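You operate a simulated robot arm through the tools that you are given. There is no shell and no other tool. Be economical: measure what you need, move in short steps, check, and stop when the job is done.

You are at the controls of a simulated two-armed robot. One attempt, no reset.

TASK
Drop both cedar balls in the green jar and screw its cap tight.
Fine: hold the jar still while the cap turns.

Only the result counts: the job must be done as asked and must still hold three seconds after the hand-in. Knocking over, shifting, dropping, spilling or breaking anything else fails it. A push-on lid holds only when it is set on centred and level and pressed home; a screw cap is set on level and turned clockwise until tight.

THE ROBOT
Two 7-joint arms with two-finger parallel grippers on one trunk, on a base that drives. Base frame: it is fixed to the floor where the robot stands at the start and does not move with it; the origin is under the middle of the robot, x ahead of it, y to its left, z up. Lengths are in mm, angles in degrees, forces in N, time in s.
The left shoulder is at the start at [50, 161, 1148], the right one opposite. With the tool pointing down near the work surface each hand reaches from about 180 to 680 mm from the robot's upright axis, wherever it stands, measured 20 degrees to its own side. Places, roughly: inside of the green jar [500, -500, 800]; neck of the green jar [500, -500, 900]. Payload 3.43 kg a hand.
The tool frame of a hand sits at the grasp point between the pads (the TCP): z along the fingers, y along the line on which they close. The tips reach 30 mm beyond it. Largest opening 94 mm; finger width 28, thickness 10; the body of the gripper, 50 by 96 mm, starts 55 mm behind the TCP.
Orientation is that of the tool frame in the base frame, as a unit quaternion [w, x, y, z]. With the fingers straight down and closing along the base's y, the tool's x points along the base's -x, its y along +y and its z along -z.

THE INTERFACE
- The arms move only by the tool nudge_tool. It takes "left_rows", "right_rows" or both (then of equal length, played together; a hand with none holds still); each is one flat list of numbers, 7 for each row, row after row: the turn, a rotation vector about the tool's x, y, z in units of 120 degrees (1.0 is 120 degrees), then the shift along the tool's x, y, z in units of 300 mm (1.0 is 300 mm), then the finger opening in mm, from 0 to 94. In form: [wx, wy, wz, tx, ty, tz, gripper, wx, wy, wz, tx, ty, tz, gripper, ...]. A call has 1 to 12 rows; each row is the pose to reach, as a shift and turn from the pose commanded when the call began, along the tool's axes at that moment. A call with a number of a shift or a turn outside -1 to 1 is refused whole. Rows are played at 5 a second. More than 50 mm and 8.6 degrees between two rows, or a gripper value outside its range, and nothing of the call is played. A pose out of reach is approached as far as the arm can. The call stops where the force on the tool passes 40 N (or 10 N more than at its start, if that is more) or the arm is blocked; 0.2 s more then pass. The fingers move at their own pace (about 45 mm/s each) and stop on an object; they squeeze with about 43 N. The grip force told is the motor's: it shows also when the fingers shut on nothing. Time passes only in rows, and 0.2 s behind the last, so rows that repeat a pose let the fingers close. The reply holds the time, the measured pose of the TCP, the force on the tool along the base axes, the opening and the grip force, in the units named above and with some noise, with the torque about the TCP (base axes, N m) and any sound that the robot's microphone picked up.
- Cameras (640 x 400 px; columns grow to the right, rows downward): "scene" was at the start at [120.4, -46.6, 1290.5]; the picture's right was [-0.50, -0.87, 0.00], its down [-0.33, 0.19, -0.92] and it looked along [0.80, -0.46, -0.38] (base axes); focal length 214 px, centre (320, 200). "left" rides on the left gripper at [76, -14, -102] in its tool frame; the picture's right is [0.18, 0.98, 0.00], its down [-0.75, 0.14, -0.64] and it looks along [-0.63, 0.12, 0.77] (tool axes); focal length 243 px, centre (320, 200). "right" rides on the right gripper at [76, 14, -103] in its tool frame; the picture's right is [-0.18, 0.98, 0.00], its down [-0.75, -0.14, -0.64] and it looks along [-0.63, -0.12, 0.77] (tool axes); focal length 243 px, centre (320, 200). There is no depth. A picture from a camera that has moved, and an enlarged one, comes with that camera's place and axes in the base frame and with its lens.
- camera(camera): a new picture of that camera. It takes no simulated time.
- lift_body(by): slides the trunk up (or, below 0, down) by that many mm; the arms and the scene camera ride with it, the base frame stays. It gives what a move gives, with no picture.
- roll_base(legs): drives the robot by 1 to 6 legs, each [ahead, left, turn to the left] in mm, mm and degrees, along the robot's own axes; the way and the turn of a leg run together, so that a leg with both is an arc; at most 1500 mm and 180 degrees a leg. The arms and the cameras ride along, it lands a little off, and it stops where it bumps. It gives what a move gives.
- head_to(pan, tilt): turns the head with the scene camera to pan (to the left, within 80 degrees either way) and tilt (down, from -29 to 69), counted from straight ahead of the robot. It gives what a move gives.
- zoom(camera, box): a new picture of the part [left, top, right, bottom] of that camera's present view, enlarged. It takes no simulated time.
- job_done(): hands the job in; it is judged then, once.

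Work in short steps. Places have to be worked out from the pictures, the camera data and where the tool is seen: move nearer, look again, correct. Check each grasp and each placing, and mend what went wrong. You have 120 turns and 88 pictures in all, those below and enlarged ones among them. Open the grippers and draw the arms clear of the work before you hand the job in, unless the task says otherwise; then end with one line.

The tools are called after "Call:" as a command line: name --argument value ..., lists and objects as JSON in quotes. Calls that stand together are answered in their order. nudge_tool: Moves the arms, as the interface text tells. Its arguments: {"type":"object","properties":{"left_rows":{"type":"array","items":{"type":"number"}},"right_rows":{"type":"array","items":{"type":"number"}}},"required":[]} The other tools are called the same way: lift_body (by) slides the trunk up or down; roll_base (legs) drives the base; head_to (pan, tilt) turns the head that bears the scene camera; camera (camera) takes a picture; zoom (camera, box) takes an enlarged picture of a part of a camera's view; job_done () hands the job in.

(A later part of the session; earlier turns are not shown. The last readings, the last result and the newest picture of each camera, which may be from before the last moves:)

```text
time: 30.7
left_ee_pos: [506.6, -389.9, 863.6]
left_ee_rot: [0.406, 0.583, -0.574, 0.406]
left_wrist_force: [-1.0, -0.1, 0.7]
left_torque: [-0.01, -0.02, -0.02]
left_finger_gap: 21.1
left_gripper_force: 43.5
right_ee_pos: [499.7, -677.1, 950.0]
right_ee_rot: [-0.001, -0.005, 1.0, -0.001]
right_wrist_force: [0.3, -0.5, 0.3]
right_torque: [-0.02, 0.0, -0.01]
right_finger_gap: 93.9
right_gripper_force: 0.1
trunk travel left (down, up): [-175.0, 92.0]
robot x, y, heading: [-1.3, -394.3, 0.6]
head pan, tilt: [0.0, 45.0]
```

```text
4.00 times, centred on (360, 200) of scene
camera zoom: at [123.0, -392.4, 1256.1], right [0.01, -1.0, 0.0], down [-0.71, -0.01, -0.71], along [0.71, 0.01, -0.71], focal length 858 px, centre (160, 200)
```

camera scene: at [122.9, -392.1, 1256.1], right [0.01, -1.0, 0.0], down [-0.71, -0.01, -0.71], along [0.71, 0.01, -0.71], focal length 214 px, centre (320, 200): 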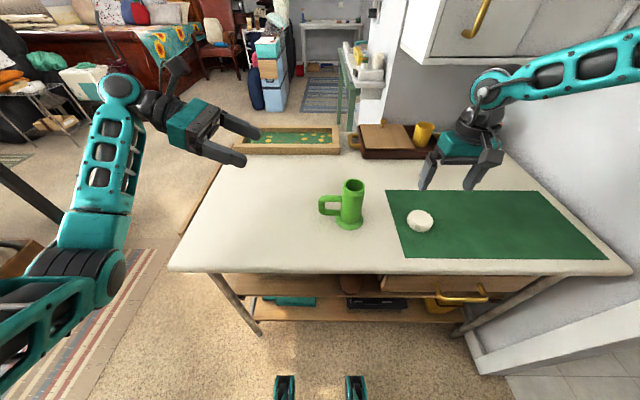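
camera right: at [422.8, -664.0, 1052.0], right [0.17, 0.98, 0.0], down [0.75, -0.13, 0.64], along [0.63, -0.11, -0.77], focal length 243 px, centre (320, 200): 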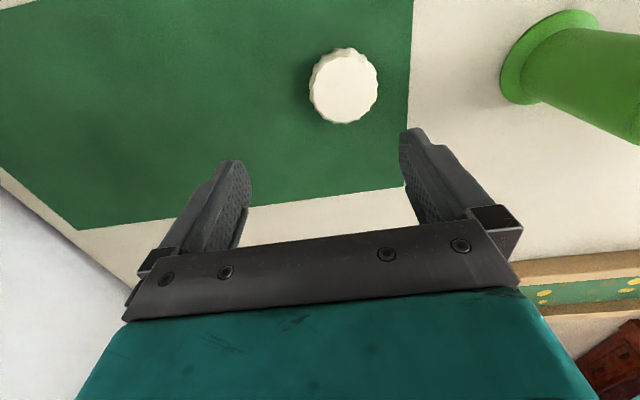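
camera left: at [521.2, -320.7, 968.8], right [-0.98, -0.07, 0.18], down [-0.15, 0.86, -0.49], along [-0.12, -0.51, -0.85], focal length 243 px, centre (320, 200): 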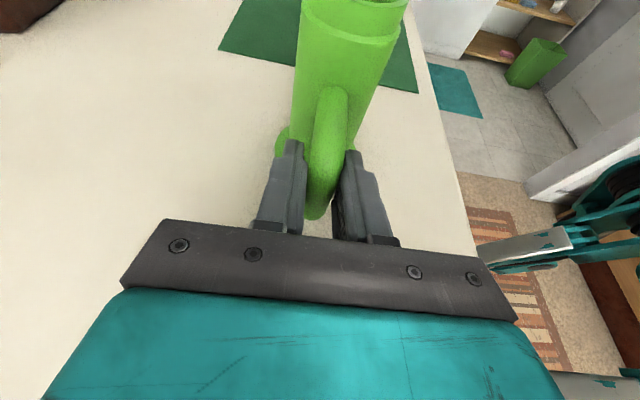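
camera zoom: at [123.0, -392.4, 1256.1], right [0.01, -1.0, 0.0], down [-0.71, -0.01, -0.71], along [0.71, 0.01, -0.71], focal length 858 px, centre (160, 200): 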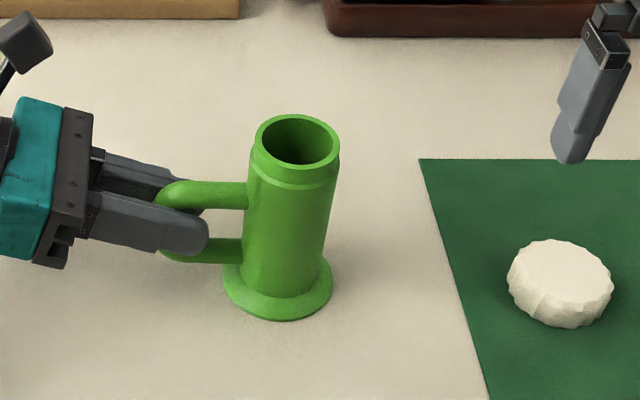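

Jar handle gripped (21 mm). Now the right hand goes over the cap (≈[490,-655]) for a closer look.

Call:
nudge_tool --right_rows '[0, 0, 0, 0.018, 0.038, 0.115, 94, 0, 0, 0, 0.035, 0.075, 0.23, 94, 0, 0, 0, 0.035, 0.075, 0.23, 94]'

Call:
camera --camera "right"

Call:
zoom --camera "scene" --box '[360, 140, 480, 250]'

```text
time: 31.5
left_ee_pos: [506.3, -389.9, 863.9]
left_ee_rot: [0.406, 0.583, -0.574, 0.406]
left_wrist_force: [0.2, 0.1, -0.3]
left_torque: [0.0, -0.09, -0.02]
left_finger_gap: 20.9
left_gripper_force: 42.6
right_ee_pos: [487.7, -655.7, 878.5]
right_ee_rot: [0.0, -0.006, 1.0, 0.0]
right_wrist_force: [0.1, 0.7, -0.3]
right_torque: [0.01, -0.02, 0.0]
right_finger_gap: 93.9
right_gripper_force: 0.1
trunk travel left (down, up): [-175.0, 92.0]
robot x, y, heading: [-1.4, -392.7, 0.7]
head pan, tilt: [0.0, 45.0]
```

```text
51 pictures are left
camera right: at [411.5, -641.1, 982.2], right [0.17, 0.98, 0.0], down [0.75, -0.13, 0.64], along [0.63, -0.11, -0.77], focal length 243 px, centre (320, 200)
```

right: 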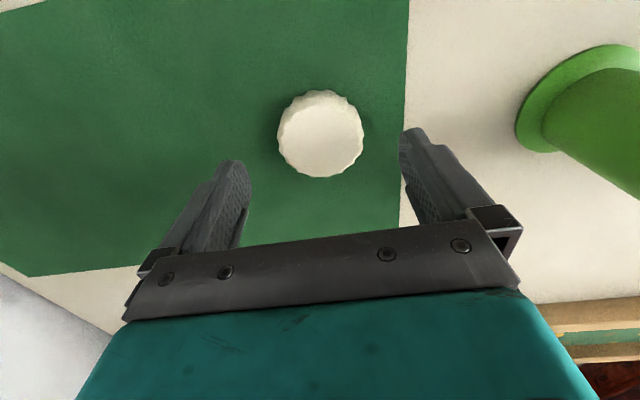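

```text
3.64 times, centred on (420, 195) of scene
camera zoom: at [122.9, -392.4, 1256.1], right [0.01, -1.0, 0.0], down [-0.71, -0.01, -0.71], along [0.71, 0.01, -0.71], focal length 780 px, centre (-44, 218)
```

zoom: 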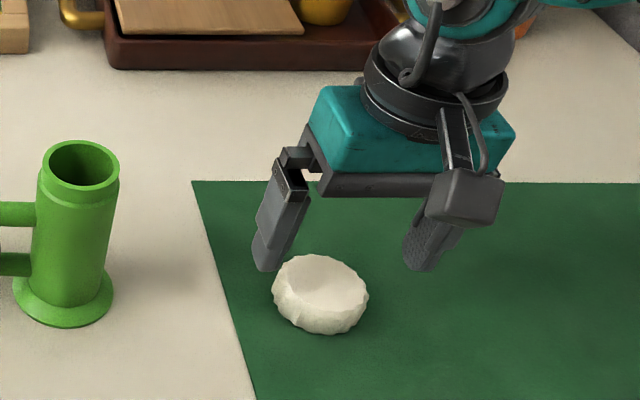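

Cap centre ≈[487,-653.5], diameter ≈60, height ≈23. Descend to z≈834 and close.

Call:
nudge_tool --right_rows '[0, 0, 0, 0.001, 0.007, 0.08, 94, 0, 0, 0, 0.001, 0.007, 0.148, 94, 0, 0, 0, 0.001, 0.007, 0.148, 94, 0, 0, 0, 0.001, 0.007, 0.148, 70, 0, 0, 0, 0.001, 0.007, 0.148, 55, 0, 0, 0, 0.001, 0.007, 0.148, 50, 0, 0, 0, 0.001, 0.007, 0.148, 50]'

Call:
camera --camera "right"

Call:
zoom --camera "scene" --box '[360, 150, 480, 250]'

```text
time: 33.1
left_ee_pos: [506.7, -390.0, 862.7]
left_ee_rot: [0.406, 0.583, -0.574, 0.407]
left_wrist_force: [0.6, 0.1, -0.3]
left_torque: [0.0, -0.01, 0.03]
left_finger_gap: 21.0
left_gripper_force: 43.0
right_ee_pos: [480.3, -659.0, 843.6]
right_ee_rot: [0.001, -0.005, 1.0, 0.0]
right_wrist_force: [-0.7, -0.3, 1.1]
right_torque: [0.04, -0.04, 0.03]
right_finger_gap: 59.7
right_gripper_force: 42.6
right hand out of reach, approached as far as the arm can: row 2, 3, 4, 5, 6, 7
trunk travel left (down, up): [-175.0, 92.0]
robot x, y, heading: [3.1, -393.0, 0.3]
head pan, tilt: [0.0, 45.0]
```

```text
49 pictures are left
camera right: at [404.0, -644.8, 947.1], right [0.17, 0.98, 0.0], down [0.75, -0.13, 0.64], along [0.63, -0.11, -0.77], focal length 243 px, centre (320, 200)
```

right: 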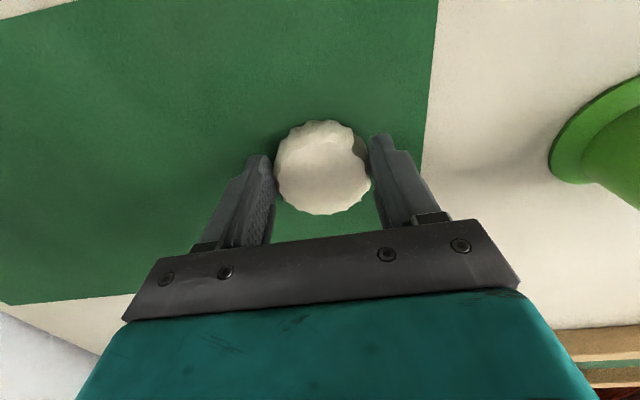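

```text
4.00 times, centred on (420, 200) of scene
camera zoom: at [122.9, -392.3, 1256.1], right [0.01, -1.0, 0.0], down [-0.71, -0.01, -0.71], along [0.71, 0.01, -0.71], focal length 858 px, centre (-80, 200)
```

zoom: 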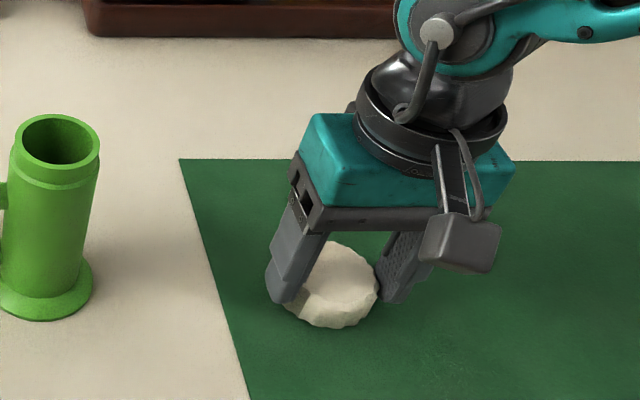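

The arm stopped 10 mm short in height, but the fingers closed on 59.7 mm and the cap appears centred. Zoom to check.

Call:
zoom --camera "right" --box '[230, 90, 410, 230]'

```text
2.86 times, centred on (320, 160) of right
camera zoom: at [404.0, -644.8, 947.1], right [0.17, 0.98, 0.0], down [0.75, -0.13, 0.64], along [0.63, -0.11, -0.77], focal length 693 px, centre (320, 314)
```

zoom: 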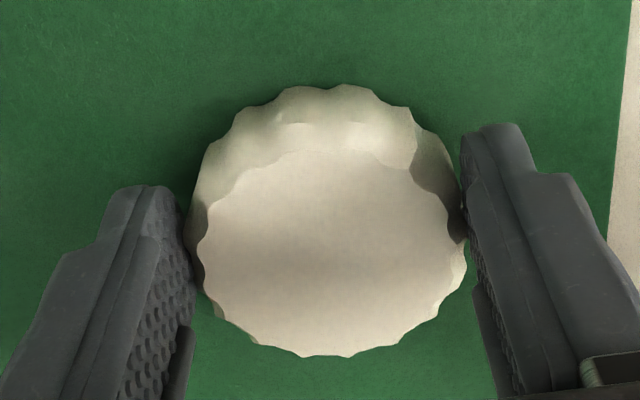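

The cap is held ~8 mm off centre in x but firmly; I can place it and regrip it centred on the jar. Lift and carry it toward the jar, stopping above it.

Call:
nudge_tool --right_rows '[0, 0, 0, 0, 0, -0.1, 50, 0, 0, 0, 0, 0, -0.25, 50, 0, 0, 0, 0, 0, -0.4, 50, 0, 0, 0, 0, 0, -0.55, 50, 0, 0, 0, -0.01, 0.13, -0.55, 50, 0, 0, 0, -0.02, 0.28, -0.55, 50, 0, 0, 0, -0.027, 0.43, -0.55, 50, 0, 0, 0, -0.027, 0.58, -0.55, 50, 0, 0, 0, -0.027, 0.58, -0.55, 50]'

Call:
camera --camera "right"

Call:
zoom --camera "scene" --box '[280, 110, 440, 230]'

```text
time: 35.1
left_ee_pos: [506.7, -390.7, 863.3]
left_ee_rot: [0.406, 0.583, -0.576, 0.405]
left_wrist_force: [0.5, -0.8, 0.3]
left_torque: [-0.02, -0.02, -0.01]
left_finger_gap: 21.0
left_gripper_force: 42.6
right_ee_pos: [460.8, -525.2, 1014.3]
right_ee_rot: [0.001, -0.004, 1.0, 0.001]
right_wrist_force: [-0.6, 1.0, -0.3]
right_torque: [-0.03, -0.01, 0.03]
right_finger_gap: 59.3
right_gripper_force: 43.3
right hand out of reach, approached as far as the arm can: row 7, 8, 9
trunk travel left (down, up): [-175.0, 92.0]
robot x, y, heading: [2.4, -391.8, 0.4]
head pan, tilt: [0.0, 45.0]
```

```text
46 pictures are left
camera right: at [384.4, -510.7, 1117.9], right [0.17, 0.98, 0.0], down [0.75, -0.13, 0.64], along [0.63, -0.11, -0.77], focal length 243 px, centre (320, 200)
```

right: 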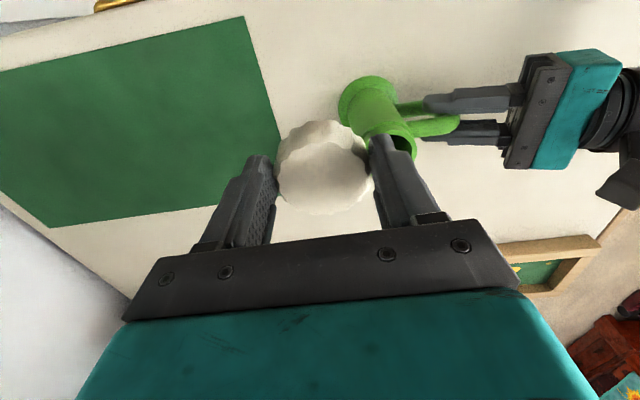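

```text
3.33 times, centred on (360, 170) of scene
camera zoom: at [122.9, -392.4, 1256.1], right [0.01, -1.0, 0.0], down [-0.71, -0.01, -0.71], along [0.71, 0.01, -0.71], focal length 715 px, centre (187, 300)
```

zoom: 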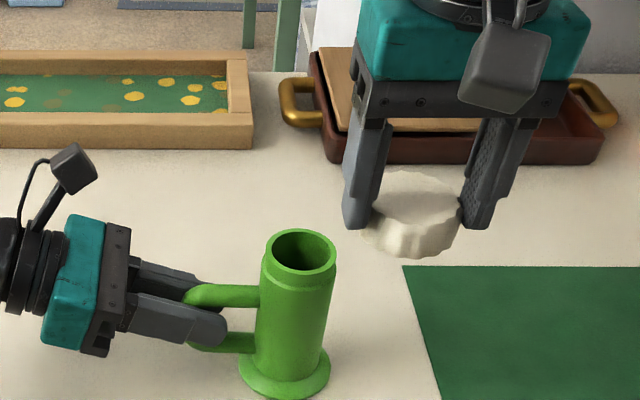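

The right arm can't go further inward in its present configuration. Look at the arm's posture.

Call:
head_to --pan -50 --tilt 20

Call:
camera --camera "scene"

```text
time: 36.3
left_ee_pos: [507.0, -389.4, 863.5]
left_ee_rot: [0.406, 0.583, -0.575, 0.406]
left_wrist_force: [0.1, 0.0, 0.2]
left_torque: [-0.03, -0.06, -0.01]
left_finger_gap: 20.9
left_gripper_force: 42.9
right_ee_pos: [462.8, -524.2, 1014.2]
right_ee_rot: [0.001, -0.006, 1.0, 0.001]
right_wrist_force: [0.2, -0.7, 0.1]
right_torque: [-0.03, 0.01, 0.04]
right_finger_gap: 59.3
right_gripper_force: 43.3
trunk travel left (down, up): [-175.0, 92.0]
robot x, y, heading: [3.0, -391.5, 0.5]
head pan, tilt: [-50.0, 20.0]
```

```text
44 pictures are left
camera scene: at [102.2, -463.9, 1294.7], right [-0.76, -0.65, 0.0], down [-0.22, 0.26, -0.94], along [0.61, -0.71, -0.34], focal length 214 px, centre (320, 200)
```

scene: 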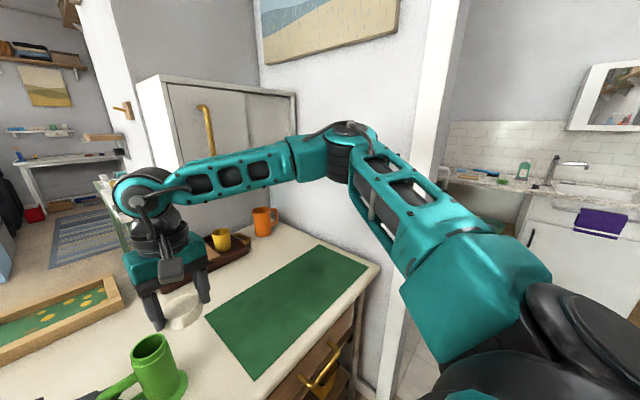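

The elbow sits far out to the right, so the wrist yaw is likely near a limit. Turn the tool 90° counterclockwise (also useful before screwing clockwise).

Call:
nudge_tool --right_rows '[0, 0, -0.068, 0, 0, 0, 50, 0, 0, -0.136, 0, 0, 0, 50, 0, 0, -0.204, 0, 0, 0, 50, 0, 0, -0.272, 0, 0, 0, 50, 0, 0, -0.34, 0, 0, 0, 50, 0, 0, -0.408, 0, 0, 0, 50, 0, 0, -0.476, 0, 0, 0, 50, 0, 0, -0.544, 0, 0, 0, 50, 0, 0, -0.612, 0, 0, 0, 50, 0, 0, -0.68, 0, 0, 0, 50, 0, 0, -0.75, 0, 0, 0, 50, 0, 0, -0.75, 0, 0, 0, 50]'

Call:
camera --camera "scene"

```text
time: 38.9
left_ee_pos: [506.9, -390.0, 862.3]
left_ee_rot: [0.406, 0.583, -0.574, 0.406]
left_wrist_force: [-0.4, 0.4, -0.8]
left_torque: [0.04, -0.06, -0.02]
left_finger_gap: 20.9
left_gripper_force: 43.2
right_ee_pos: [322.8, -483.3, 981.6]
right_ee_rot: [0.019, -0.675, 0.738, -0.018]
right_wrist_force: [-0.3, -0.2, -0.8]
right_torque: [0.05, -0.01, -0.02]
right_finger_gap: 59.1
right_gripper_force: 42.9
right hand out of reach, approached as far as the arm can: row 7, 8, 9, 10, 11, 12
trunk travel left (down, up): [-175.0, 92.0]
robot x, y, heading: [0.9, -395.3, 0.4]
head pan, tilt: [-50.0, 20.0]
```

```text
43 pictures are left
camera scene: at [102.1, -463.9, 1294.7], right [-0.76, -0.65, 0.0], down [-0.22, 0.26, -0.94], along [0.61, -0.71, -0.34], focal length 214 px, centre (320, 200)
```

scene: 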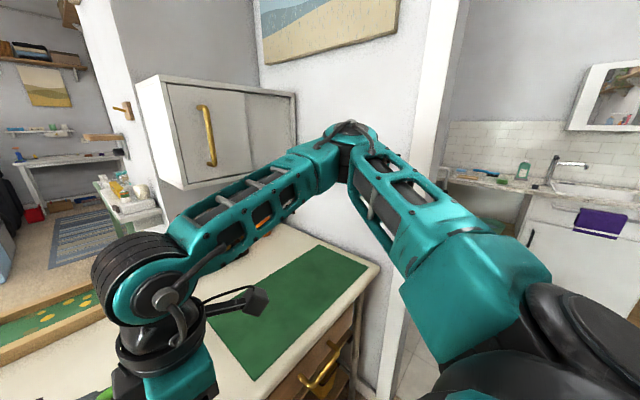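

That direction is the limited one; rotate back clockwise and see where the hand settles.

Call:
nudge_tool --right_rows '[0, 0, 0.068, 0, 0, 0, 50, 0, 0, 0.136, 0, 0, 0, 50, 0, 0, 0.204, 0, 0, 0, 50, 0, 0, 0.272, 0, 0, 0, 50, 0, 0, 0.34, 0, 0, 0, 50, 0, 0, 0.408, 0, 0, 0, 50, 0, 0, 0.476, 0, 0, 0, 50, 0, 0, 0.544, 0, 0, 0, 50, 0, 0, 0.612, 0, 0, 0, 50, 0, 0, 0.68, 0, 0, 0, 50, 0, 0, 0.75, 0, 0, 0, 50]'

```text
time: 41.3
left_ee_pos: [506.9, -389.9, 863.0]
left_ee_rot: [0.406, 0.583, -0.575, 0.405]
left_wrist_force: [0.1, 0.9, -0.9]
left_torque: [-0.02, -0.04, 0.01]
left_finger_gap: 21.0
left_gripper_force: 43.3
right_ee_pos: [321.3, -484.4, 982.1]
right_ee_rot: [0.027, 0.047, 0.999, 0.001]
right_wrist_force: [0.1, -0.4, -0.3]
right_torque: [0.0, 0.01, -0.03]
right_finger_gap: 58.7
right_gripper_force: 42.8
trunk travel left (down, up): [-175.0, 92.0]
robot x, y, heading: [-1.2, -396.9, 0.5]
head pan, tilt: [-50.0, 20.0]
```

The commanded pose follows the measured one. Now raise, straighten the 3° tilt, and turn 60° clockwise while moving forward toward the jar.

Call:
nudge_tool --right_rows '[0, 0.003, 0.062, 0, 0, -0.06, 50, 0, 0.006, 0.125, 0, 0, -0.11, 50, 0, 0.01, 0.187, -0.07, 0, -0.11, 50, 0, 0.013, 0.25, -0.14, -0.01, -0.11, 50, 0, 0.016, 0.312, -0.21, -0.01, -0.11, 50, 0, 0.019, 0.375, -0.28, -0.016, -0.11, 50, 0, 0.022, 0.437, -0.34, -0.016, -0.11, 50, 0, 0.026, 0.5, -0.4, -0.016, -0.11, 50, 0, 0.026, 0.5, -0.4, -0.016, -0.11, 50]'

Call:
camera --camera "scene"

```text
time: 43.3
left_ee_pos: [506.3, -390.8, 861.9]
left_ee_rot: [0.406, 0.583, -0.574, 0.406]
left_wrist_force: [-0.6, -0.1, 0.0]
left_torque: [0.01, -0.02, 0.0]
left_finger_gap: 21.0
left_gripper_force: 42.8
right_ee_pos: [438.1, -502.3, 1022.5]
right_ee_rot: [-0.004, 0.54, 0.842, 0.015]
right_wrist_force: [0.2, 0.1, 0.4]
right_torque: [-0.02, -0.02, 0.03]
right_finger_gap: 58.5
right_gripper_force: 43.3
trunk travel left (down, up): [-175.0, 92.0]
robot x, y, heading: [2.4, -389.3, 0.4]
head pan, tilt: [-50.0, 20.0]
```

```text
42 pictures are left
camera scene: at [102.2, -463.9, 1294.7], right [-0.76, -0.65, 0.0], down [-0.22, 0.26, -0.94], along [0.61, -0.71, -0.34], focal length 214 px, centre (320, 200)
```

scene: 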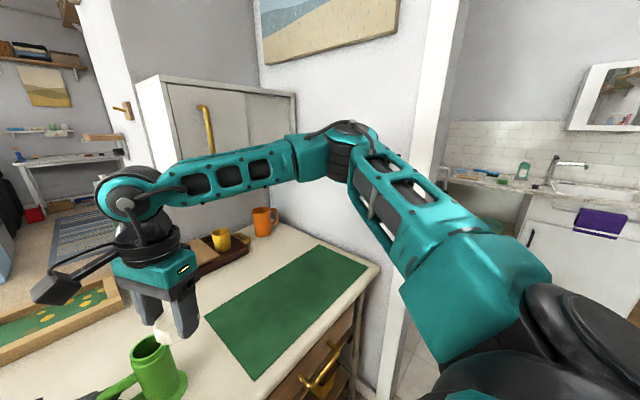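

Good. Correct the 1.8° tilt and move above the jar mouth, allowing for the 8 mm cap offset; then check views.

Call:
nudge_tool --right_rows '[0.01, -0.011, 0, 0.02, 0.11, 0, 50, 0.01, -0.011, 0, 0.043, 0.225, 0, 50, 0.01, -0.011, 0, 0.043, 0.225, 0, 50]'

Call:
head_to --pan -10 --tilt 40

Call:
zoom --camera "scene" --box '[220, 90, 400, 220]'

Call:
camera --camera "right"

Call:
camera --camera "left"

```text
time: 44.1
left_ee_pos: [507.2, -391.0, 862.6]
left_ee_rot: [0.406, 0.583, -0.574, 0.406]
left_wrist_force: [-0.2, -0.7, 0.6]
left_torque: [-0.01, -0.06, -0.03]
left_finger_gap: 21.3
left_gripper_force: 42.8
right_ee_pos: [453.3, -516.6, 1026.5]
right_ee_rot: [0.0, 0.539, 0.842, 0.0]
right_wrist_force: [0.2, -0.1, 0.6]
right_torque: [0.01, 0.01, 0.0]
right_finger_gap: 58.7
right_gripper_force: 42.2
right hand out of reach, approached as far as the arm can: row 1, 2, 3
trunk travel left (down, up): [-175.0, 92.0]
robot x, y, heading: [1.3, -393.9, 0.5]
head pan, tilt: [-50.0, 20.0]
```

```text
time: 45.2
left_ee_pos: [507.0, -390.3, 862.5]
left_ee_rot: [0.406, 0.583, -0.574, 0.406]
left_wrist_force: [0.2, 0.3, 0.9]
left_torque: [0.03, -0.07, -0.01]
left_finger_gap: 21.2
left_gripper_force: 42.7
right_ee_pos: [452.7, -516.6, 1026.5]
right_ee_rot: [-0.001, 0.539, 0.842, 0.001]
right_wrist_force: [0.0, -0.2, 0.6]
right_torque: [0.01, -0.01, 0.02]
right_finger_gap: 58.8
right_gripper_force: 43.4
trunk travel left (down, up): [-175.0, 92.0]
robot x, y, heading: [-1.5, -390.8, 0.8]
head pan, tilt: [-10.0, 40.0]
```

```text
3.08 times, centred on (310, 155) of scene
camera zoom: at [125.5, -407.2, 1263.4], right [-0.17, -0.99, 0.0], down [-0.63, 0.11, -0.77], along [0.76, -0.13, -0.64], focal length 660 px, centre (351, 338)
```

zoom: 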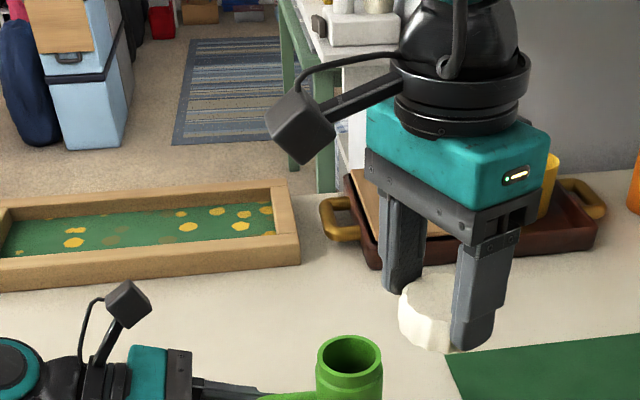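

```text
40 pictures are left
camera right: at [433.1, -441.8, 1130.2], right [0.97, 0.25, 0.0], down [0.19, -0.74, 0.64], along [0.16, -0.62, -0.77], focal length 243 px, centre (320, 200)
```

right: 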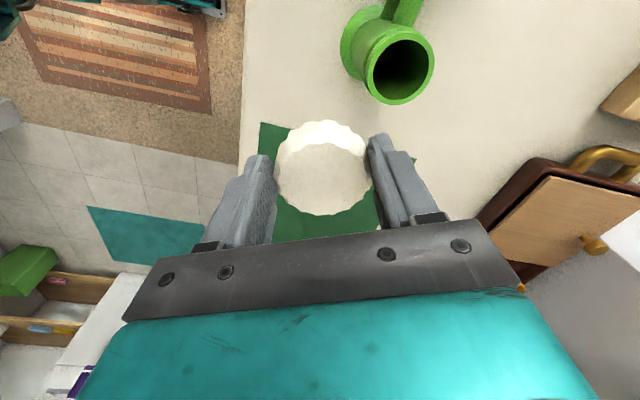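

```text
39 pictures are left
camera left: at [521.2, -320.7, 968.8], right [-0.98, -0.07, 0.18], down [-0.15, 0.86, -0.49], along [-0.12, -0.51, -0.85], focal length 243 px, centre (320, 200)
```

left: 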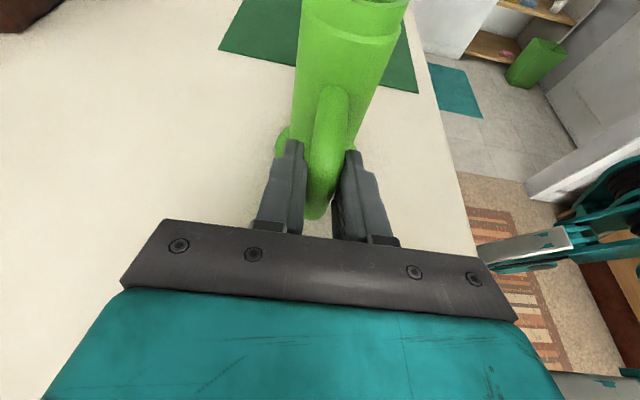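

The right arm's shoulder is limiting it, so I'll release the handle, back the left hand off, and reposition the base so the jar sits more to the right arm's side.

Call:
nudge_tool --left_rows '[0, 0, 0, 0, 0, 0, 40, 0, 0, 0, 0, 0, 0, 60, 0, 0, 0, 0, 0, 0, 60, 0, 0, 0, 0, 0, -0.15, 60, 0, 0, 0, 0, 0, -0.3, 60, 0, 0, 0, 0, 0, -0.4, 60, 0, 0, 0, 0, 0, -0.4, 60]' --right_rows '[0, 0, 0, 0, 0, -0.02, 50, 0, 0, 0, 0, 0, -0.04, 50, 0, 0, 0, 0, 0, -0.06, 50, 0, 0, 0, 0, 0, -0.08, 50, 0, 0, 0, 0, 0, -0.1, 50, 0, 0, 0, 0, 0, -0.12, 50, 0, 0, 0, 0, 0, -0.12, 50]'

Call:
roll_base --legs '[[0, 160, 0], [55, 0, 0]]'

Call:
head_to --pan -25 --tilt 45

Call:
camera --camera "scene"

```text
time: 46.8
left_ee_pos: [505.3, -273.9, 902.6]
left_ee_rot: [0.406, 0.583, -0.575, 0.406]
left_wrist_force: [-0.5, 0.5, -0.2]
left_torque: [0.03, -0.06, 0.01]
left_finger_gap: 59.8
left_gripper_force: 0.0
right_ee_pos: [452.4, -515.6, 1065.4]
right_ee_rot: [-0.001, 0.539, 0.842, 0.0]
right_wrist_force: [0.1, -1.1, -0.7]
right_torque: [0.06, -0.05, -0.01]
right_finger_gap: 58.7
right_gripper_force: 42.9
trunk travel left (down, up): [-175.0, 92.0]
robot x, y, heading: [-0.5, -395.0, 0.4]
head pan, tilt: [-10.0, 40.0]
```

```text
time: 49.4
left_ee_pos: [560.1, -109.1, 902.9]
left_ee_rot: [0.405, 0.585, -0.573, 0.407]
left_wrist_force: [0.0, 0.9, -0.1]
left_torque: [0.0, 0.02, -0.03]
left_finger_gap: 60.2
left_gripper_force: 0.0
right_ee_pos: [508.6, -351.9, 1065.2]
right_ee_rot: [0.0, 0.537, 0.844, 0.0]
right_wrist_force: [0.6, -0.2, 0.1]
right_torque: [0.02, 0.03, -0.01]
right_finger_gap: 58.8
right_gripper_force: 43.4
trunk travel left (down, up): [-175.0, 92.0]
robot x, y, heading: [56.4, -229.5, 0.7]
head pan, tilt: [-10.0, 40.0]
```

```text
time: 50.1
left_ee_pos: [559.7, -110.5, 903.1]
left_ee_rot: [0.406, 0.584, -0.573, 0.407]
left_wrist_force: [0.3, -0.4, 0.3]
left_torque: [0.0, 0.0, 0.0]
left_finger_gap: 59.7
left_gripper_force: 0.1
right_ee_pos: [508.4, -351.3, 1064.5]
right_ee_rot: [0.0, 0.536, 0.844, 0.0]
right_wrist_force: [0.7, 0.6, -0.3]
right_torque: [0.0, 0.02, -0.01]
right_finger_gap: 58.7
right_gripper_force: 43.3
trunk travel left (down, up): [-175.0, 92.0]
robot x, y, heading: [57.3, -234.6, 0.6]
head pan, tilt: [-25.0, 45.0]
```

```text
38 pictures are left
camera scene: at [170.2, -264.7, 1256.1], right [-0.41, -0.91, 0.0], down [-0.65, 0.29, -0.71], along [0.65, -0.29, -0.71], focal length 214 px, centre (320, 200)
```

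scene: 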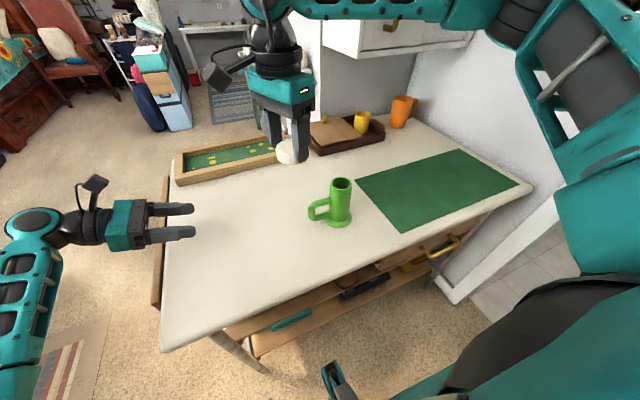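

Test whether the right hand now reaches over the jar.

Call:
nudge_tool --right_rows '[0, 0, 0, -0.105, -0.067, 0.0, 50, 0, 0, 0, -0.21, -0.135, 0.0, 50, 0, 0, 0, -0.314, -0.202, 0.0, 50, 0, 0, 0, -0.314, -0.202, 0.13, 50, 0, 0, 0, -0.314, -0.202, 0.13, 50]'

Call:
camera --camera "right"

Call:
zoom --camera "scene" --box '[270, 110, 430, 240]'

```text
time: 51.3
left_ee_pos: [558.9, -109.7, 902.8]
left_ee_rot: [0.405, 0.585, -0.573, 0.407]
left_wrist_force: [0.0, 0.3, -0.3]
left_torque: [-0.01, -0.03, -0.02]
left_finger_gap: 59.9
left_gripper_force: 0.0
right_ee_pos: [490.9, -460.5, 1023.3]
right_ee_rot: [0.0, 0.536, 0.844, 0.001]
right_wrist_force: [0.6, 0.0, 0.0]
right_torque: [0.03, 0.01, 0.0]
right_finger_gap: 58.5
right_gripper_force: 43.3
trunk travel left (down, up): [-175.0, 92.0]
robot x, y, heading: [55.3, -233.9, 0.5]
head pan, tilt: [-25.0, 45.0]
```

```text
37 pictures are left
camera right: at [471.3, -385.7, 1127.3], right [0.97, 0.25, 0.0], down [0.19, -0.74, 0.64], along [0.16, -0.62, -0.77], focal length 243 px, centre (320, 200)
```

right: 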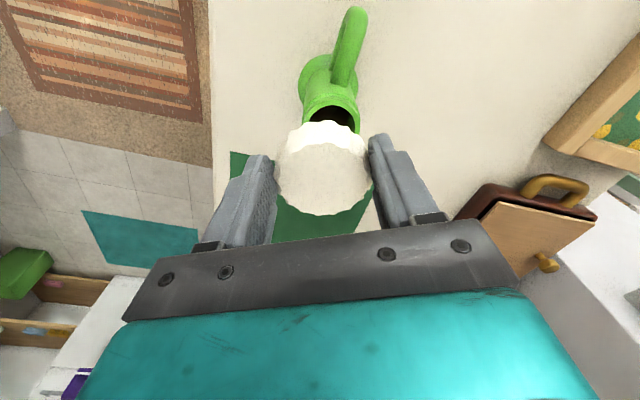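

```text
3.08 times, centred on (350, 175) of scene
camera zoom: at [170.0, -264.9, 1256.1], right [-0.41, -0.91, 0.0], down [-0.65, 0.29, -0.71], along [0.65, -0.29, -0.71], focal length 660 px, centre (228, 277)
```

zoom: 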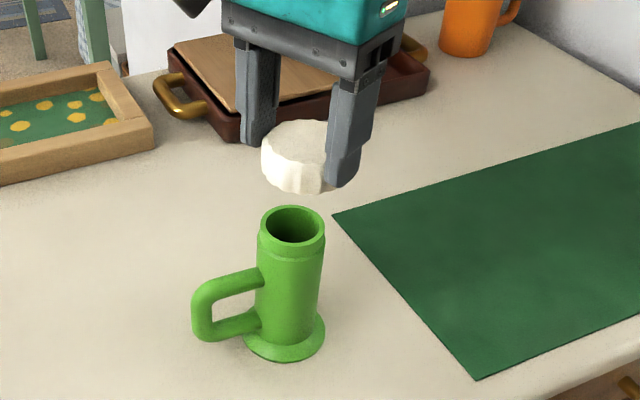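

It reaches. Zoom in to measure the cap relative to the rim.

Call:
zoom --camera "right" --box '[250, 60, 400, 220]'

```text
2.50 times, centred on (325, 140) of right
camera zoom: at [471.3, -385.7, 1127.3], right [0.97, 0.25, 0.0], down [0.19, -0.74, 0.64], along [0.16, -0.62, -0.77], focal length 606 px, centre (308, 350)
```

zoom: 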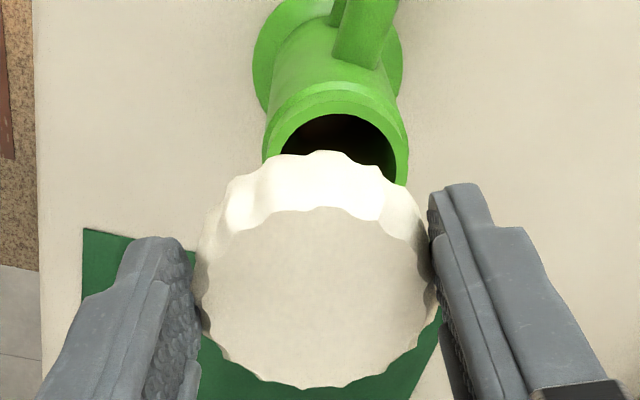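

Cap needs to move (+4.9,+8.0) mm in tool axes; jar axis now ≈[500,-461] in odometry. First re-approach the handle with the left hand (pre-grasp at [509,-313,889]).

Call:
nudge_tool --left_rows '[0, 0, 0, 0.037, 0.033, 0.13, 60, 0, 0, 0, 0.075, 0.067, 0.26, 60, 0, 0, 0, 0.112, 0.1, 0.391, 60, 0, 0, 0, 0.15, 0.134, 0.522, 60, 0, 0, 0, 0.187, 0.167, 0.652, 60, 0, 0, 0, 0.187, 0.167, 0.652, 60]'

Call:
camera --camera "left"

```text
time: 52.7
left_ee_pos: [512.5, -314.4, 891.1]
left_ee_rot: [0.405, 0.585, -0.572, 0.408]
left_wrist_force: [-0.1, 0.6, -0.3]
left_torque: [0.03, -0.01, 0.02]
left_finger_gap: 60.2
left_gripper_force: 0.0
right_ee_pos: [492.3, -460.1, 1024.6]
right_ee_rot: [0.0, 0.536, 0.844, 0.0]
right_wrist_force: [0.4, -0.3, 0.4]
right_torque: [-0.01, 0.02, -0.04]
right_finger_gap: 58.4
right_gripper_force: 42.9
trunk travel left (down, up): [-175.0, 92.0]
robot x, y, heading: [57.8, -231.3, 0.9]
head pan, tilt: [-25.0, 45.0]
```

```text
34 pictures are left
camera left: at [526.8, -244.7, 997.4], right [-0.98, -0.08, 0.18], down [-0.16, 0.86, -0.49], along [-0.12, -0.51, -0.85], focal length 243 px, centre (320, 200)
```

left: 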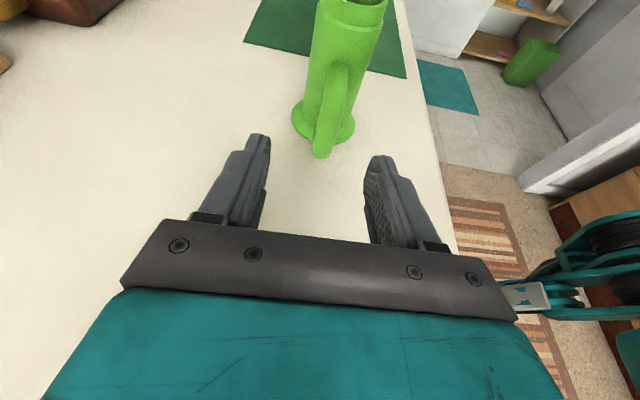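

Bar x≈507; advance 55 mm with −5.5 mm x correction and check.

Call:
nudge_tool --left_rows '[0, 0, 0, 0, 0.018, 0.05, 60, 0, 0, 0, 0, 0.018, 0.12, 60, 0, 0, 0, 0, 0.018, 0.183, 60, 0, 0, 0, 0, 0.018, 0.183, 60]'

Call:
zoom --camera "left" --box '[220, 60, 420, 220]'

```text
time: 53.7
left_ee_pos: [508.4, -366.5, 873.0]
left_ee_rot: [0.405, 0.585, -0.573, 0.407]
left_wrist_force: [0.2, 0.2, 0.2]
left_torque: [0.01, -0.01, -0.04]
left_finger_gap: 59.9
left_gripper_force: 0.0
right_ee_pos: [491.6, -459.1, 1023.1]
right_ee_rot: [0.0, 0.537, 0.843, 0.0]
right_wrist_force: [0.7, -0.5, 1.0]
right_torque: [-0.01, 0.01, 0.01]
right_finger_gap: 58.5
right_gripper_force: 43.1
trunk travel left (down, up): [-175.0, 92.0]
robot x, y, heading: [57.8, -232.7, 0.9]
head pan, tilt: [-25.0, 45.0]
```

```text
2.50 times, centred on (320, 140) of left
camera zoom: at [522.7, -296.7, 979.0], right [-0.98, -0.08, 0.18], down [-0.16, 0.86, -0.49], along [-0.12, -0.51, -0.85], focal length 606 px, centre (320, 350)
```

zoom: 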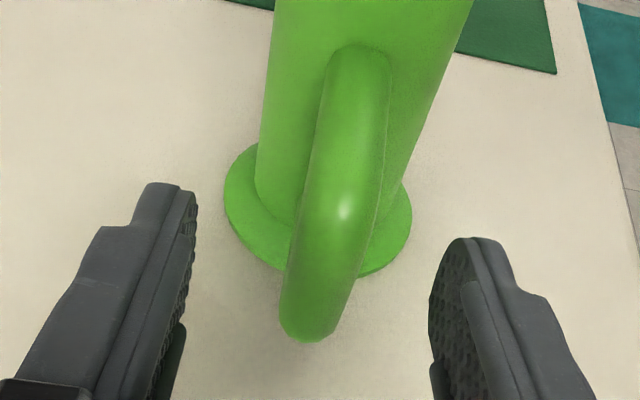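

Matches the earlier well-centred view. Advance 17 mm and close on the handle.

Call:
nudge_tool --left_rows '[0, 0, 0, 0, 0, 0.057, 60, 0, 0, 0, 0, 0, 0.057, 40, 0, 0, 0, 0, 0, 0.057, 25, 0, 0, 0, 0, 0, 0.057, 15, 0, 0, 0, 0, 0, 0.057, 10, 0, 0, 0, 0, 0, 0.057, 10, 0, 0, 0, 0, 0, 0.057, 10]'

Call:
zoom --camera "right" --box '[250, 60, 400, 220]'

```text
time: 55.3
left_ee_pos: [508.3, -381.6, 866.7]
left_ee_rot: [0.406, 0.584, -0.573, 0.407]
left_wrist_force: [1.0, -0.1, -0.1]
left_torque: [-0.03, -0.06, 0.06]
left_finger_gap: 16.9
left_gripper_force: 43.0
right_ee_pos: [490.5, -460.8, 1025.4]
right_ee_rot: [0.001, 0.536, 0.844, 0.0]
right_wrist_force: [-0.4, -0.1, 0.4]
right_torque: [0.01, -0.01, 0.01]
right_finger_gap: 58.5
right_gripper_force: 43.0
trunk travel left (down, up): [-175.0, 92.0]
robot x, y, heading: [55.9, -231.3, 0.8]
head pan, tilt: [-25.0, 45.0]
```

```text
2.50 times, centred on (325, 140) of right
camera zoom: at [471.5, -385.5, 1127.5], right [0.97, 0.25, 0.0], down [0.19, -0.74, 0.64], along [0.16, -0.62, -0.77], focal length 606 px, centre (308, 350)
```

zoom: 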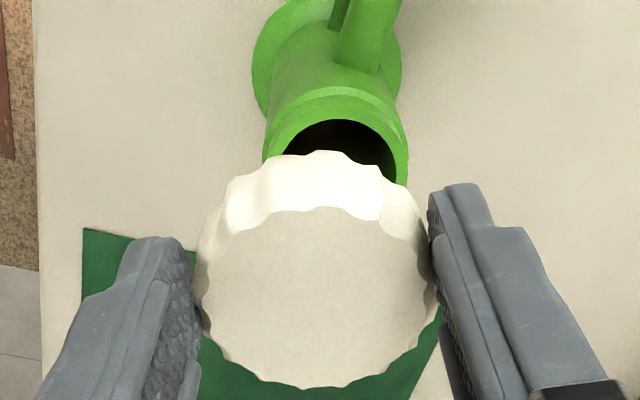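

Gripped. Now align the cap over the rim and lower to ~10 mm above it.

Call:
nudge_tool --right_rows '[0, 0, 0, 0.0107, 0.0257, 0.05, 50, 0, 0, 0, 0.0107, 0.0257, 0.13, 50, 0, 0, 0, 0.0107, 0.0257, 0.13, 50]'

Call:
zoom --camera "scene" --box '[270, 130, 410, 240]'

Call:
zoom --camera "left" --box '[220, 0, 420, 150]'

Call:
zoom --camera "right" --box '[250, 60, 400, 220]'

```text
time: 56.1
left_ee_pos: [508.3, -381.3, 866.6]
left_ee_rot: [0.405, 0.585, -0.572, 0.408]
left_wrist_force: [0.7, -0.1, 0.9]
left_torque: [-0.12, -0.09, 0.0]
left_finger_gap: 17.4
left_gripper_force: 42.5
right_ee_pos: [498.0, -455.2, 986.5]
right_ee_rot: [0.0, 0.537, 0.844, 0.001]
right_wrist_force: [0.9, 0.2, 0.1]
right_torque: [-0.01, 0.0, 0.02]
right_finger_gap: 58.5
right_gripper_force: 42.9
trunk travel left (down, up): [-175.0, 92.0]
robot x, y, heading: [54.3, -233.2, 0.6]
head pan, tilt: [-25.0, 45.0]
```

```text
3.64 times, centred on (340, 185) of scene
camera zoom: at [170.0, -264.8, 1256.1], right [-0.41, -0.91, 0.0], down [-0.65, 0.29, -0.71], along [0.65, -0.29, -0.71], focal length 780 px, centre (247, 254)
```

zoom: 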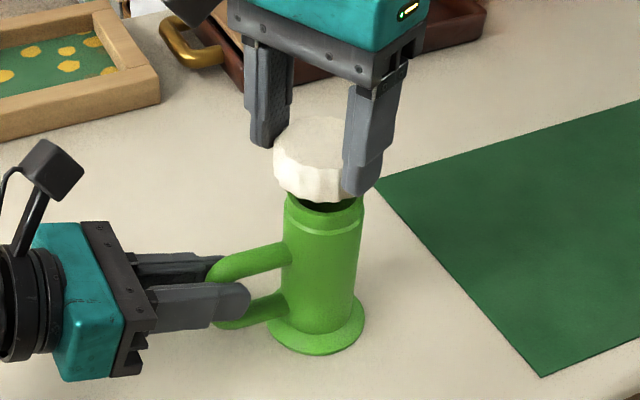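

```text
2.67 times, centred on (320, 75) of left
camera zoom: at [522.2, -312.0, 972.6], right [-0.98, -0.08, 0.18], down [-0.16, 0.86, -0.49], along [-0.12, -0.51, -0.85], focal length 647 px, centre (320, 533)
```

zoom: 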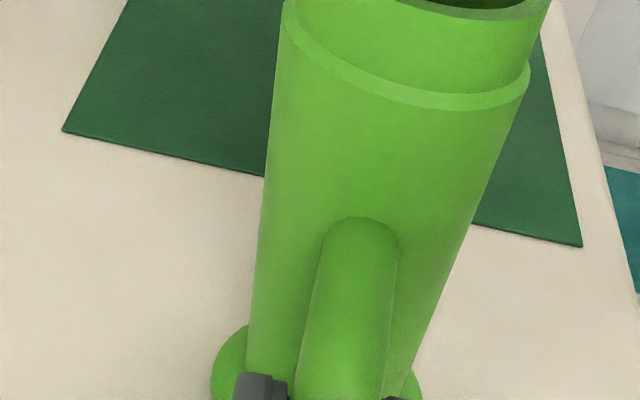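

```text
2.50 times, centred on (325, 140) of right
camera zoom: at [478.4, -381.0, 1089.6], right [0.97, 0.25, 0.0], down [0.19, -0.74, 0.64], along [0.16, -0.62, -0.77], focal length 606 px, centre (308, 350)
```

zoom: 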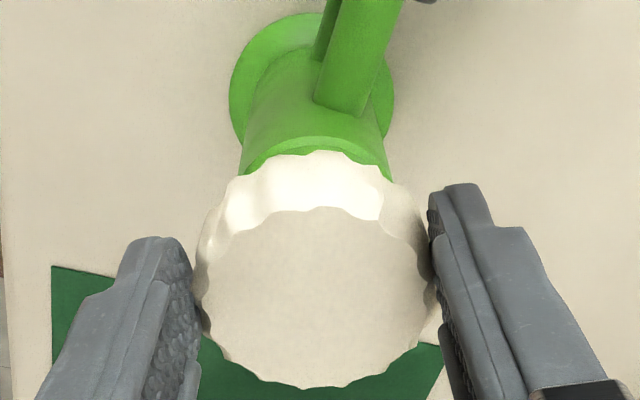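

Zoom more closely on the rim/cap contact area to verify the fore-aft alignment.

Call:
zoom --camera "right" --box '[290, 100, 350, 140]'

Call:
zoom --camera "scene" --box '[320, 155, 370, 195]'

```text
10.00 times, centred on (320, 120) of right
camera zoom: at [478.4, -381.0, 1089.6], right [0.97, 0.25, 0.0], down [0.19, -0.74, 0.64], along [0.16, -0.62, -0.77], focal length 2426 px, centre (320, 1000)
```

zoom: 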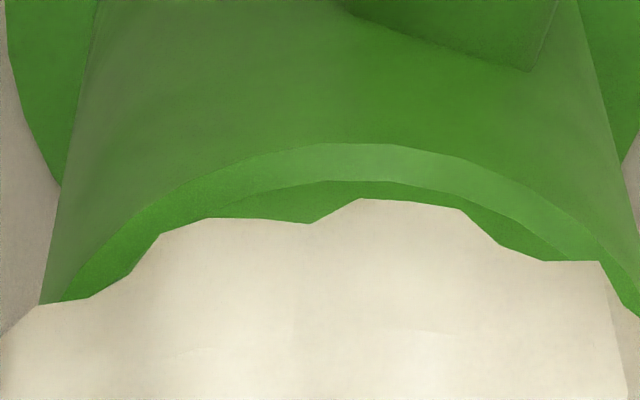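

```text
10.00 times, centred on (345, 175) of scene
camera zoom: at [170.0, -264.8, 1256.1], right [-0.41, -0.91, 0.0], down [-0.65, 0.29, -0.71], along [0.65, -0.29, -0.71], focal length 2145 px, centre (70, 450)
```

zoom: 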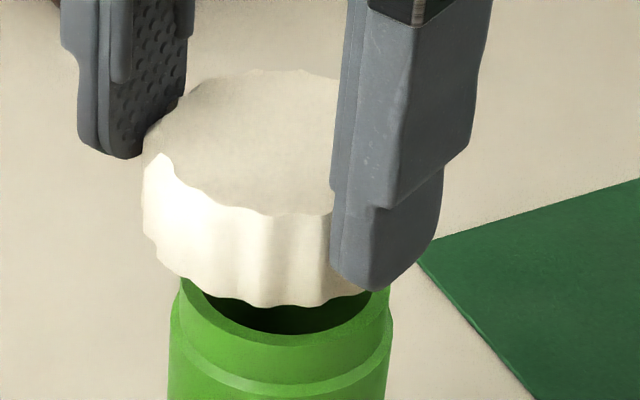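

Estimates suggest the jar axis is ~2.5 mm toward tool −x of the cap. Correct that and lower gently in small steps to feel the seat.

Call:
nudge_tool --right_rows '[0, 0, 0, -0.0083, 0, 0, 50, 0, 0, 0, -0.0083, 0, 0.02, 50, 0, 0, 0, -0.0083, 0, 0.03, 50, 0, 0, 0, -0.0083, 0, 0.037, 50, 0, 0, 0, -0.0083, 0, 0.043, 50, 0, 0, 0, -0.0083, 0, 0.05, 50, 0, 0, 0, -0.0083, 0, 0.05, 50]'

Call:
zoom --camera "scene" --box '[310, 150, 380, 200]'

```text
time: 57.7
left_ee_pos: [508.1, -381.5, 865.8]
left_ee_rot: [0.406, 0.584, -0.573, 0.407]
left_wrist_force: [-0.2, 0.5, 1.3]
left_torque: [-0.08, -0.1, 0.01]
left_finger_gap: 17.2
left_gripper_force: 42.7
right_ee_pos: [500.4, -459.2, 972.4]
right_ee_rot: [0.0, 0.536, 0.844, 0.0]
right_wrist_force: [0.3, 0.4, -0.3]
right_torque: [0.01, -0.01, 0.0]
right_finger_gap: 58.5
right_gripper_force: 43.3
trunk travel left (down, up): [-175.0, 92.0]
robot x, y, heading: [55.9, -232.3, 0.8]
head pan, tilt: [-25.0, 45.0]
```

```text
8.00 times, centred on (345, 175) of scene
camera zoom: at [170.0, -264.7, 1256.1], right [-0.41, -0.91, 0.0], down [-0.65, 0.29, -0.71], along [0.65, -0.29, -0.71], focal length 1716 px, centre (120, 400)
```

zoom: 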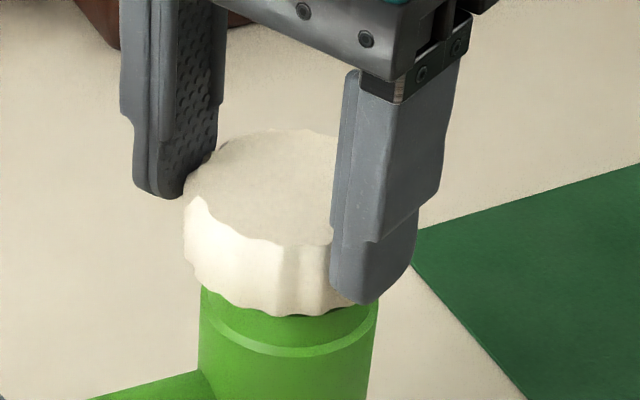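

No contact yet and the cap looks centred. Keep lowering in 1.5 mm steps.

Call:
nudge_tool --right_rows '[0, 0, 0, 0, 0, 0.005, 50, 0, 0, 0, 0, 0, 0.01, 50, 0, 0, 0, 0, 0, 0.015, 50, 0, 0, 0, 0, 0, 0.02, 50, 0, 0, 0, 0, 0, 0.025, 50, 0, 0, 0, 0, 0, 0.03, 50, 0, 0, 0, 0, 0, 0.03, 50]'

Call:
zoom --camera "scene" --box '[310, 150, 380, 200]'

```text
time: 59.3
left_ee_pos: [508.3, -380.0, 866.2]
left_ee_rot: [0.406, 0.584, -0.572, 0.408]
left_wrist_force: [-3.0, 8.0, 3.0]
left_torque: [-0.55, -0.23, -0.24]
left_finger_gap: 17.1
left_gripper_force: 43.1
right_ee_pos: [498.5, -459.3, 963.2]
right_ee_rot: [0.001, 0.538, 0.843, 0.0]
right_wrist_force: [2.9, -7.5, 0.2]
right_torque: [-0.3, -0.13, -0.03]
right_finger_gap: 58.6
right_gripper_force: 43.5
trunk travel left (down, up): [-175.0, 92.0]
robot x, y, heading: [56.0, -232.5, 1.2]
head pan, tilt: [-25.0, 45.0]
```

```text
8.00 times, centred on (345, 175) of scene
camera zoom: at [169.8, -264.6, 1256.0], right [-0.41, -0.91, 0.0], down [-0.65, 0.29, -0.71], along [0.65, -0.29, -0.71], focal length 1716 px, centre (120, 400)
```

zoom: 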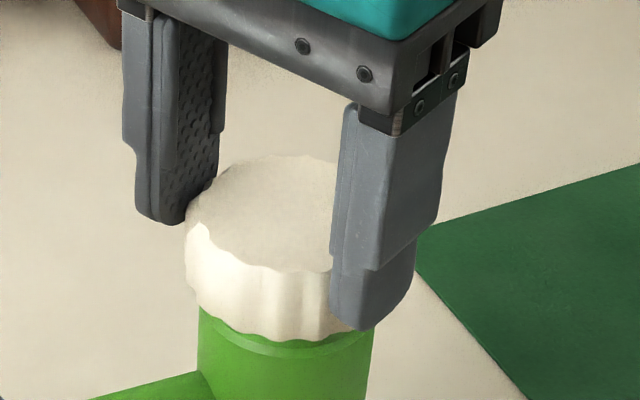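

The cap has slid over the neck (lateral force ~8 N indicates it should shift 1.5 mm toward −y). Relieve that and lower slightly to feel the thread.

Call:
nudge_tool --right_rows '[0, 0, 0, -0.005, 0, 0, 50, 0, 0, 0, -0.005, 0, 0, 50]'

Call:
nudge_tool --right_rows '[0, 0, 0, 0, 0, 0.004, 50, 0, 0, 0, 0, 0, 0.008, 50, 0, 0, 0, 0, 0, 0.008, 50]'

```text
time: 59.9
left_ee_pos: [508.6, -381.4, 865.8]
left_ee_rot: [0.406, 0.585, -0.572, 0.408]
left_wrist_force: [-0.7, 5.1, 1.2]
left_torque: [-0.36, -0.04, 0.0]
left_finger_gap: 17.2
left_gripper_force: 42.6
right_ee_pos: [500.2, -460.7, 962.8]
right_ee_rot: [-0.001, 0.536, 0.844, -0.001]
right_wrist_force: [-0.2, -3.8, -2.6]
right_torque: [-0.14, 0.01, -0.01]
right_finger_gap: 58.7
right_gripper_force: 43.1
trunk travel left (down, up): [-175.0, 92.0]
robot x, y, heading: [56.4, -229.7, 0.6]
head pan, tilt: [-25.0, 45.0]
```

```text
time: 60.7
left_ee_pos: [508.2, -381.3, 866.5]
left_ee_rot: [0.405, 0.584, -0.573, 0.407]
left_wrist_force: [3.9, 7.0, -1.3]
left_torque: [-0.62, -0.2, 0.2]
left_finger_gap: 17.2
left_gripper_force: 43.2
right_ee_pos: [500.3, -460.9, 962.2]
right_ee_rot: [0.001, 0.536, 0.844, 0.001]
right_wrist_force: [-4.3, -10.5, 13.0]
right_torque: [-0.52, 0.19, -0.06]
right_finger_gap: 58.5
right_gripper_force: 42.9
trunk travel left (down, up): [-175.0, 92.0]
robot x, y, heading: [54.2, -233.5, 0.6]
head pan, tilt: [-25.0, 45.0]
```

Vertical contact: the cap is seated on the neck. Release it, and look at how it sits.

Call:
nudge_tool --right_rows '[0, 0, 0, 0, 0, -0.006, 50, 0, 0, 0, 0, 0, -0.006, 65, 0, 0, 0, 0, 0, -0.006, 80, 0, 0, 0, 0, 0, -0.006, 80]'

Call:
zoom --camera "scene" --box '[310, 150, 380, 200]'

Call:
zoom --camera "right" --box '[230, 60, 420, 220]'

```text
time: 61.7
left_ee_pos: [509.5, -382.5, 867.5]
left_ee_rot: [0.405, 0.585, -0.572, 0.408]
left_wrist_force: [-0.5, 0.0, 0.3]
left_torque: [0.01, -0.03, -0.01]
left_finger_gap: 17.0
left_gripper_force: 43.2
right_ee_pos: [500.6, -461.9, 962.7]
right_ee_rot: [0.0, 0.537, 0.844, 0.0]
right_wrist_force: [-0.4, 0.3, 0.5]
right_torque: [0.01, 0.01, -0.01]
right_finger_gap: 80.1
right_gripper_force: 0.2
trunk travel left (down, up): [-175.0, 92.0]
robot x, y, heading: [54.6, -233.0, 0.5]
head pan, tilt: [-25.0, 45.0]
```

```text
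8.00 times, centred on (345, 175) of scene
camera zoom: at [170.1, -264.8, 1256.0], right [-0.41, -0.91, 0.0], down [-0.65, 0.29, -0.71], along [0.65, -0.29, -0.71], focal length 1716 px, centre (120, 400)
```

zoom: 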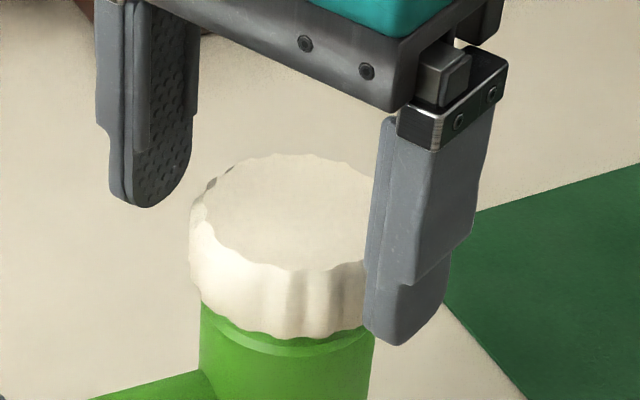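

```text
2.50 times, centred on (325, 140) of right
camera zoom: at [480.9, -385.7, 1065.8], right [0.97, 0.25, 0.0], down [0.19, -0.74, 0.64], along [0.16, -0.62, -0.77], focal length 606 px, centre (308, 350)
```

zoom: 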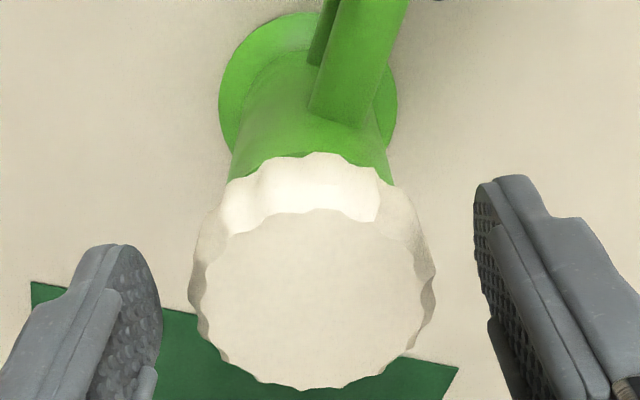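

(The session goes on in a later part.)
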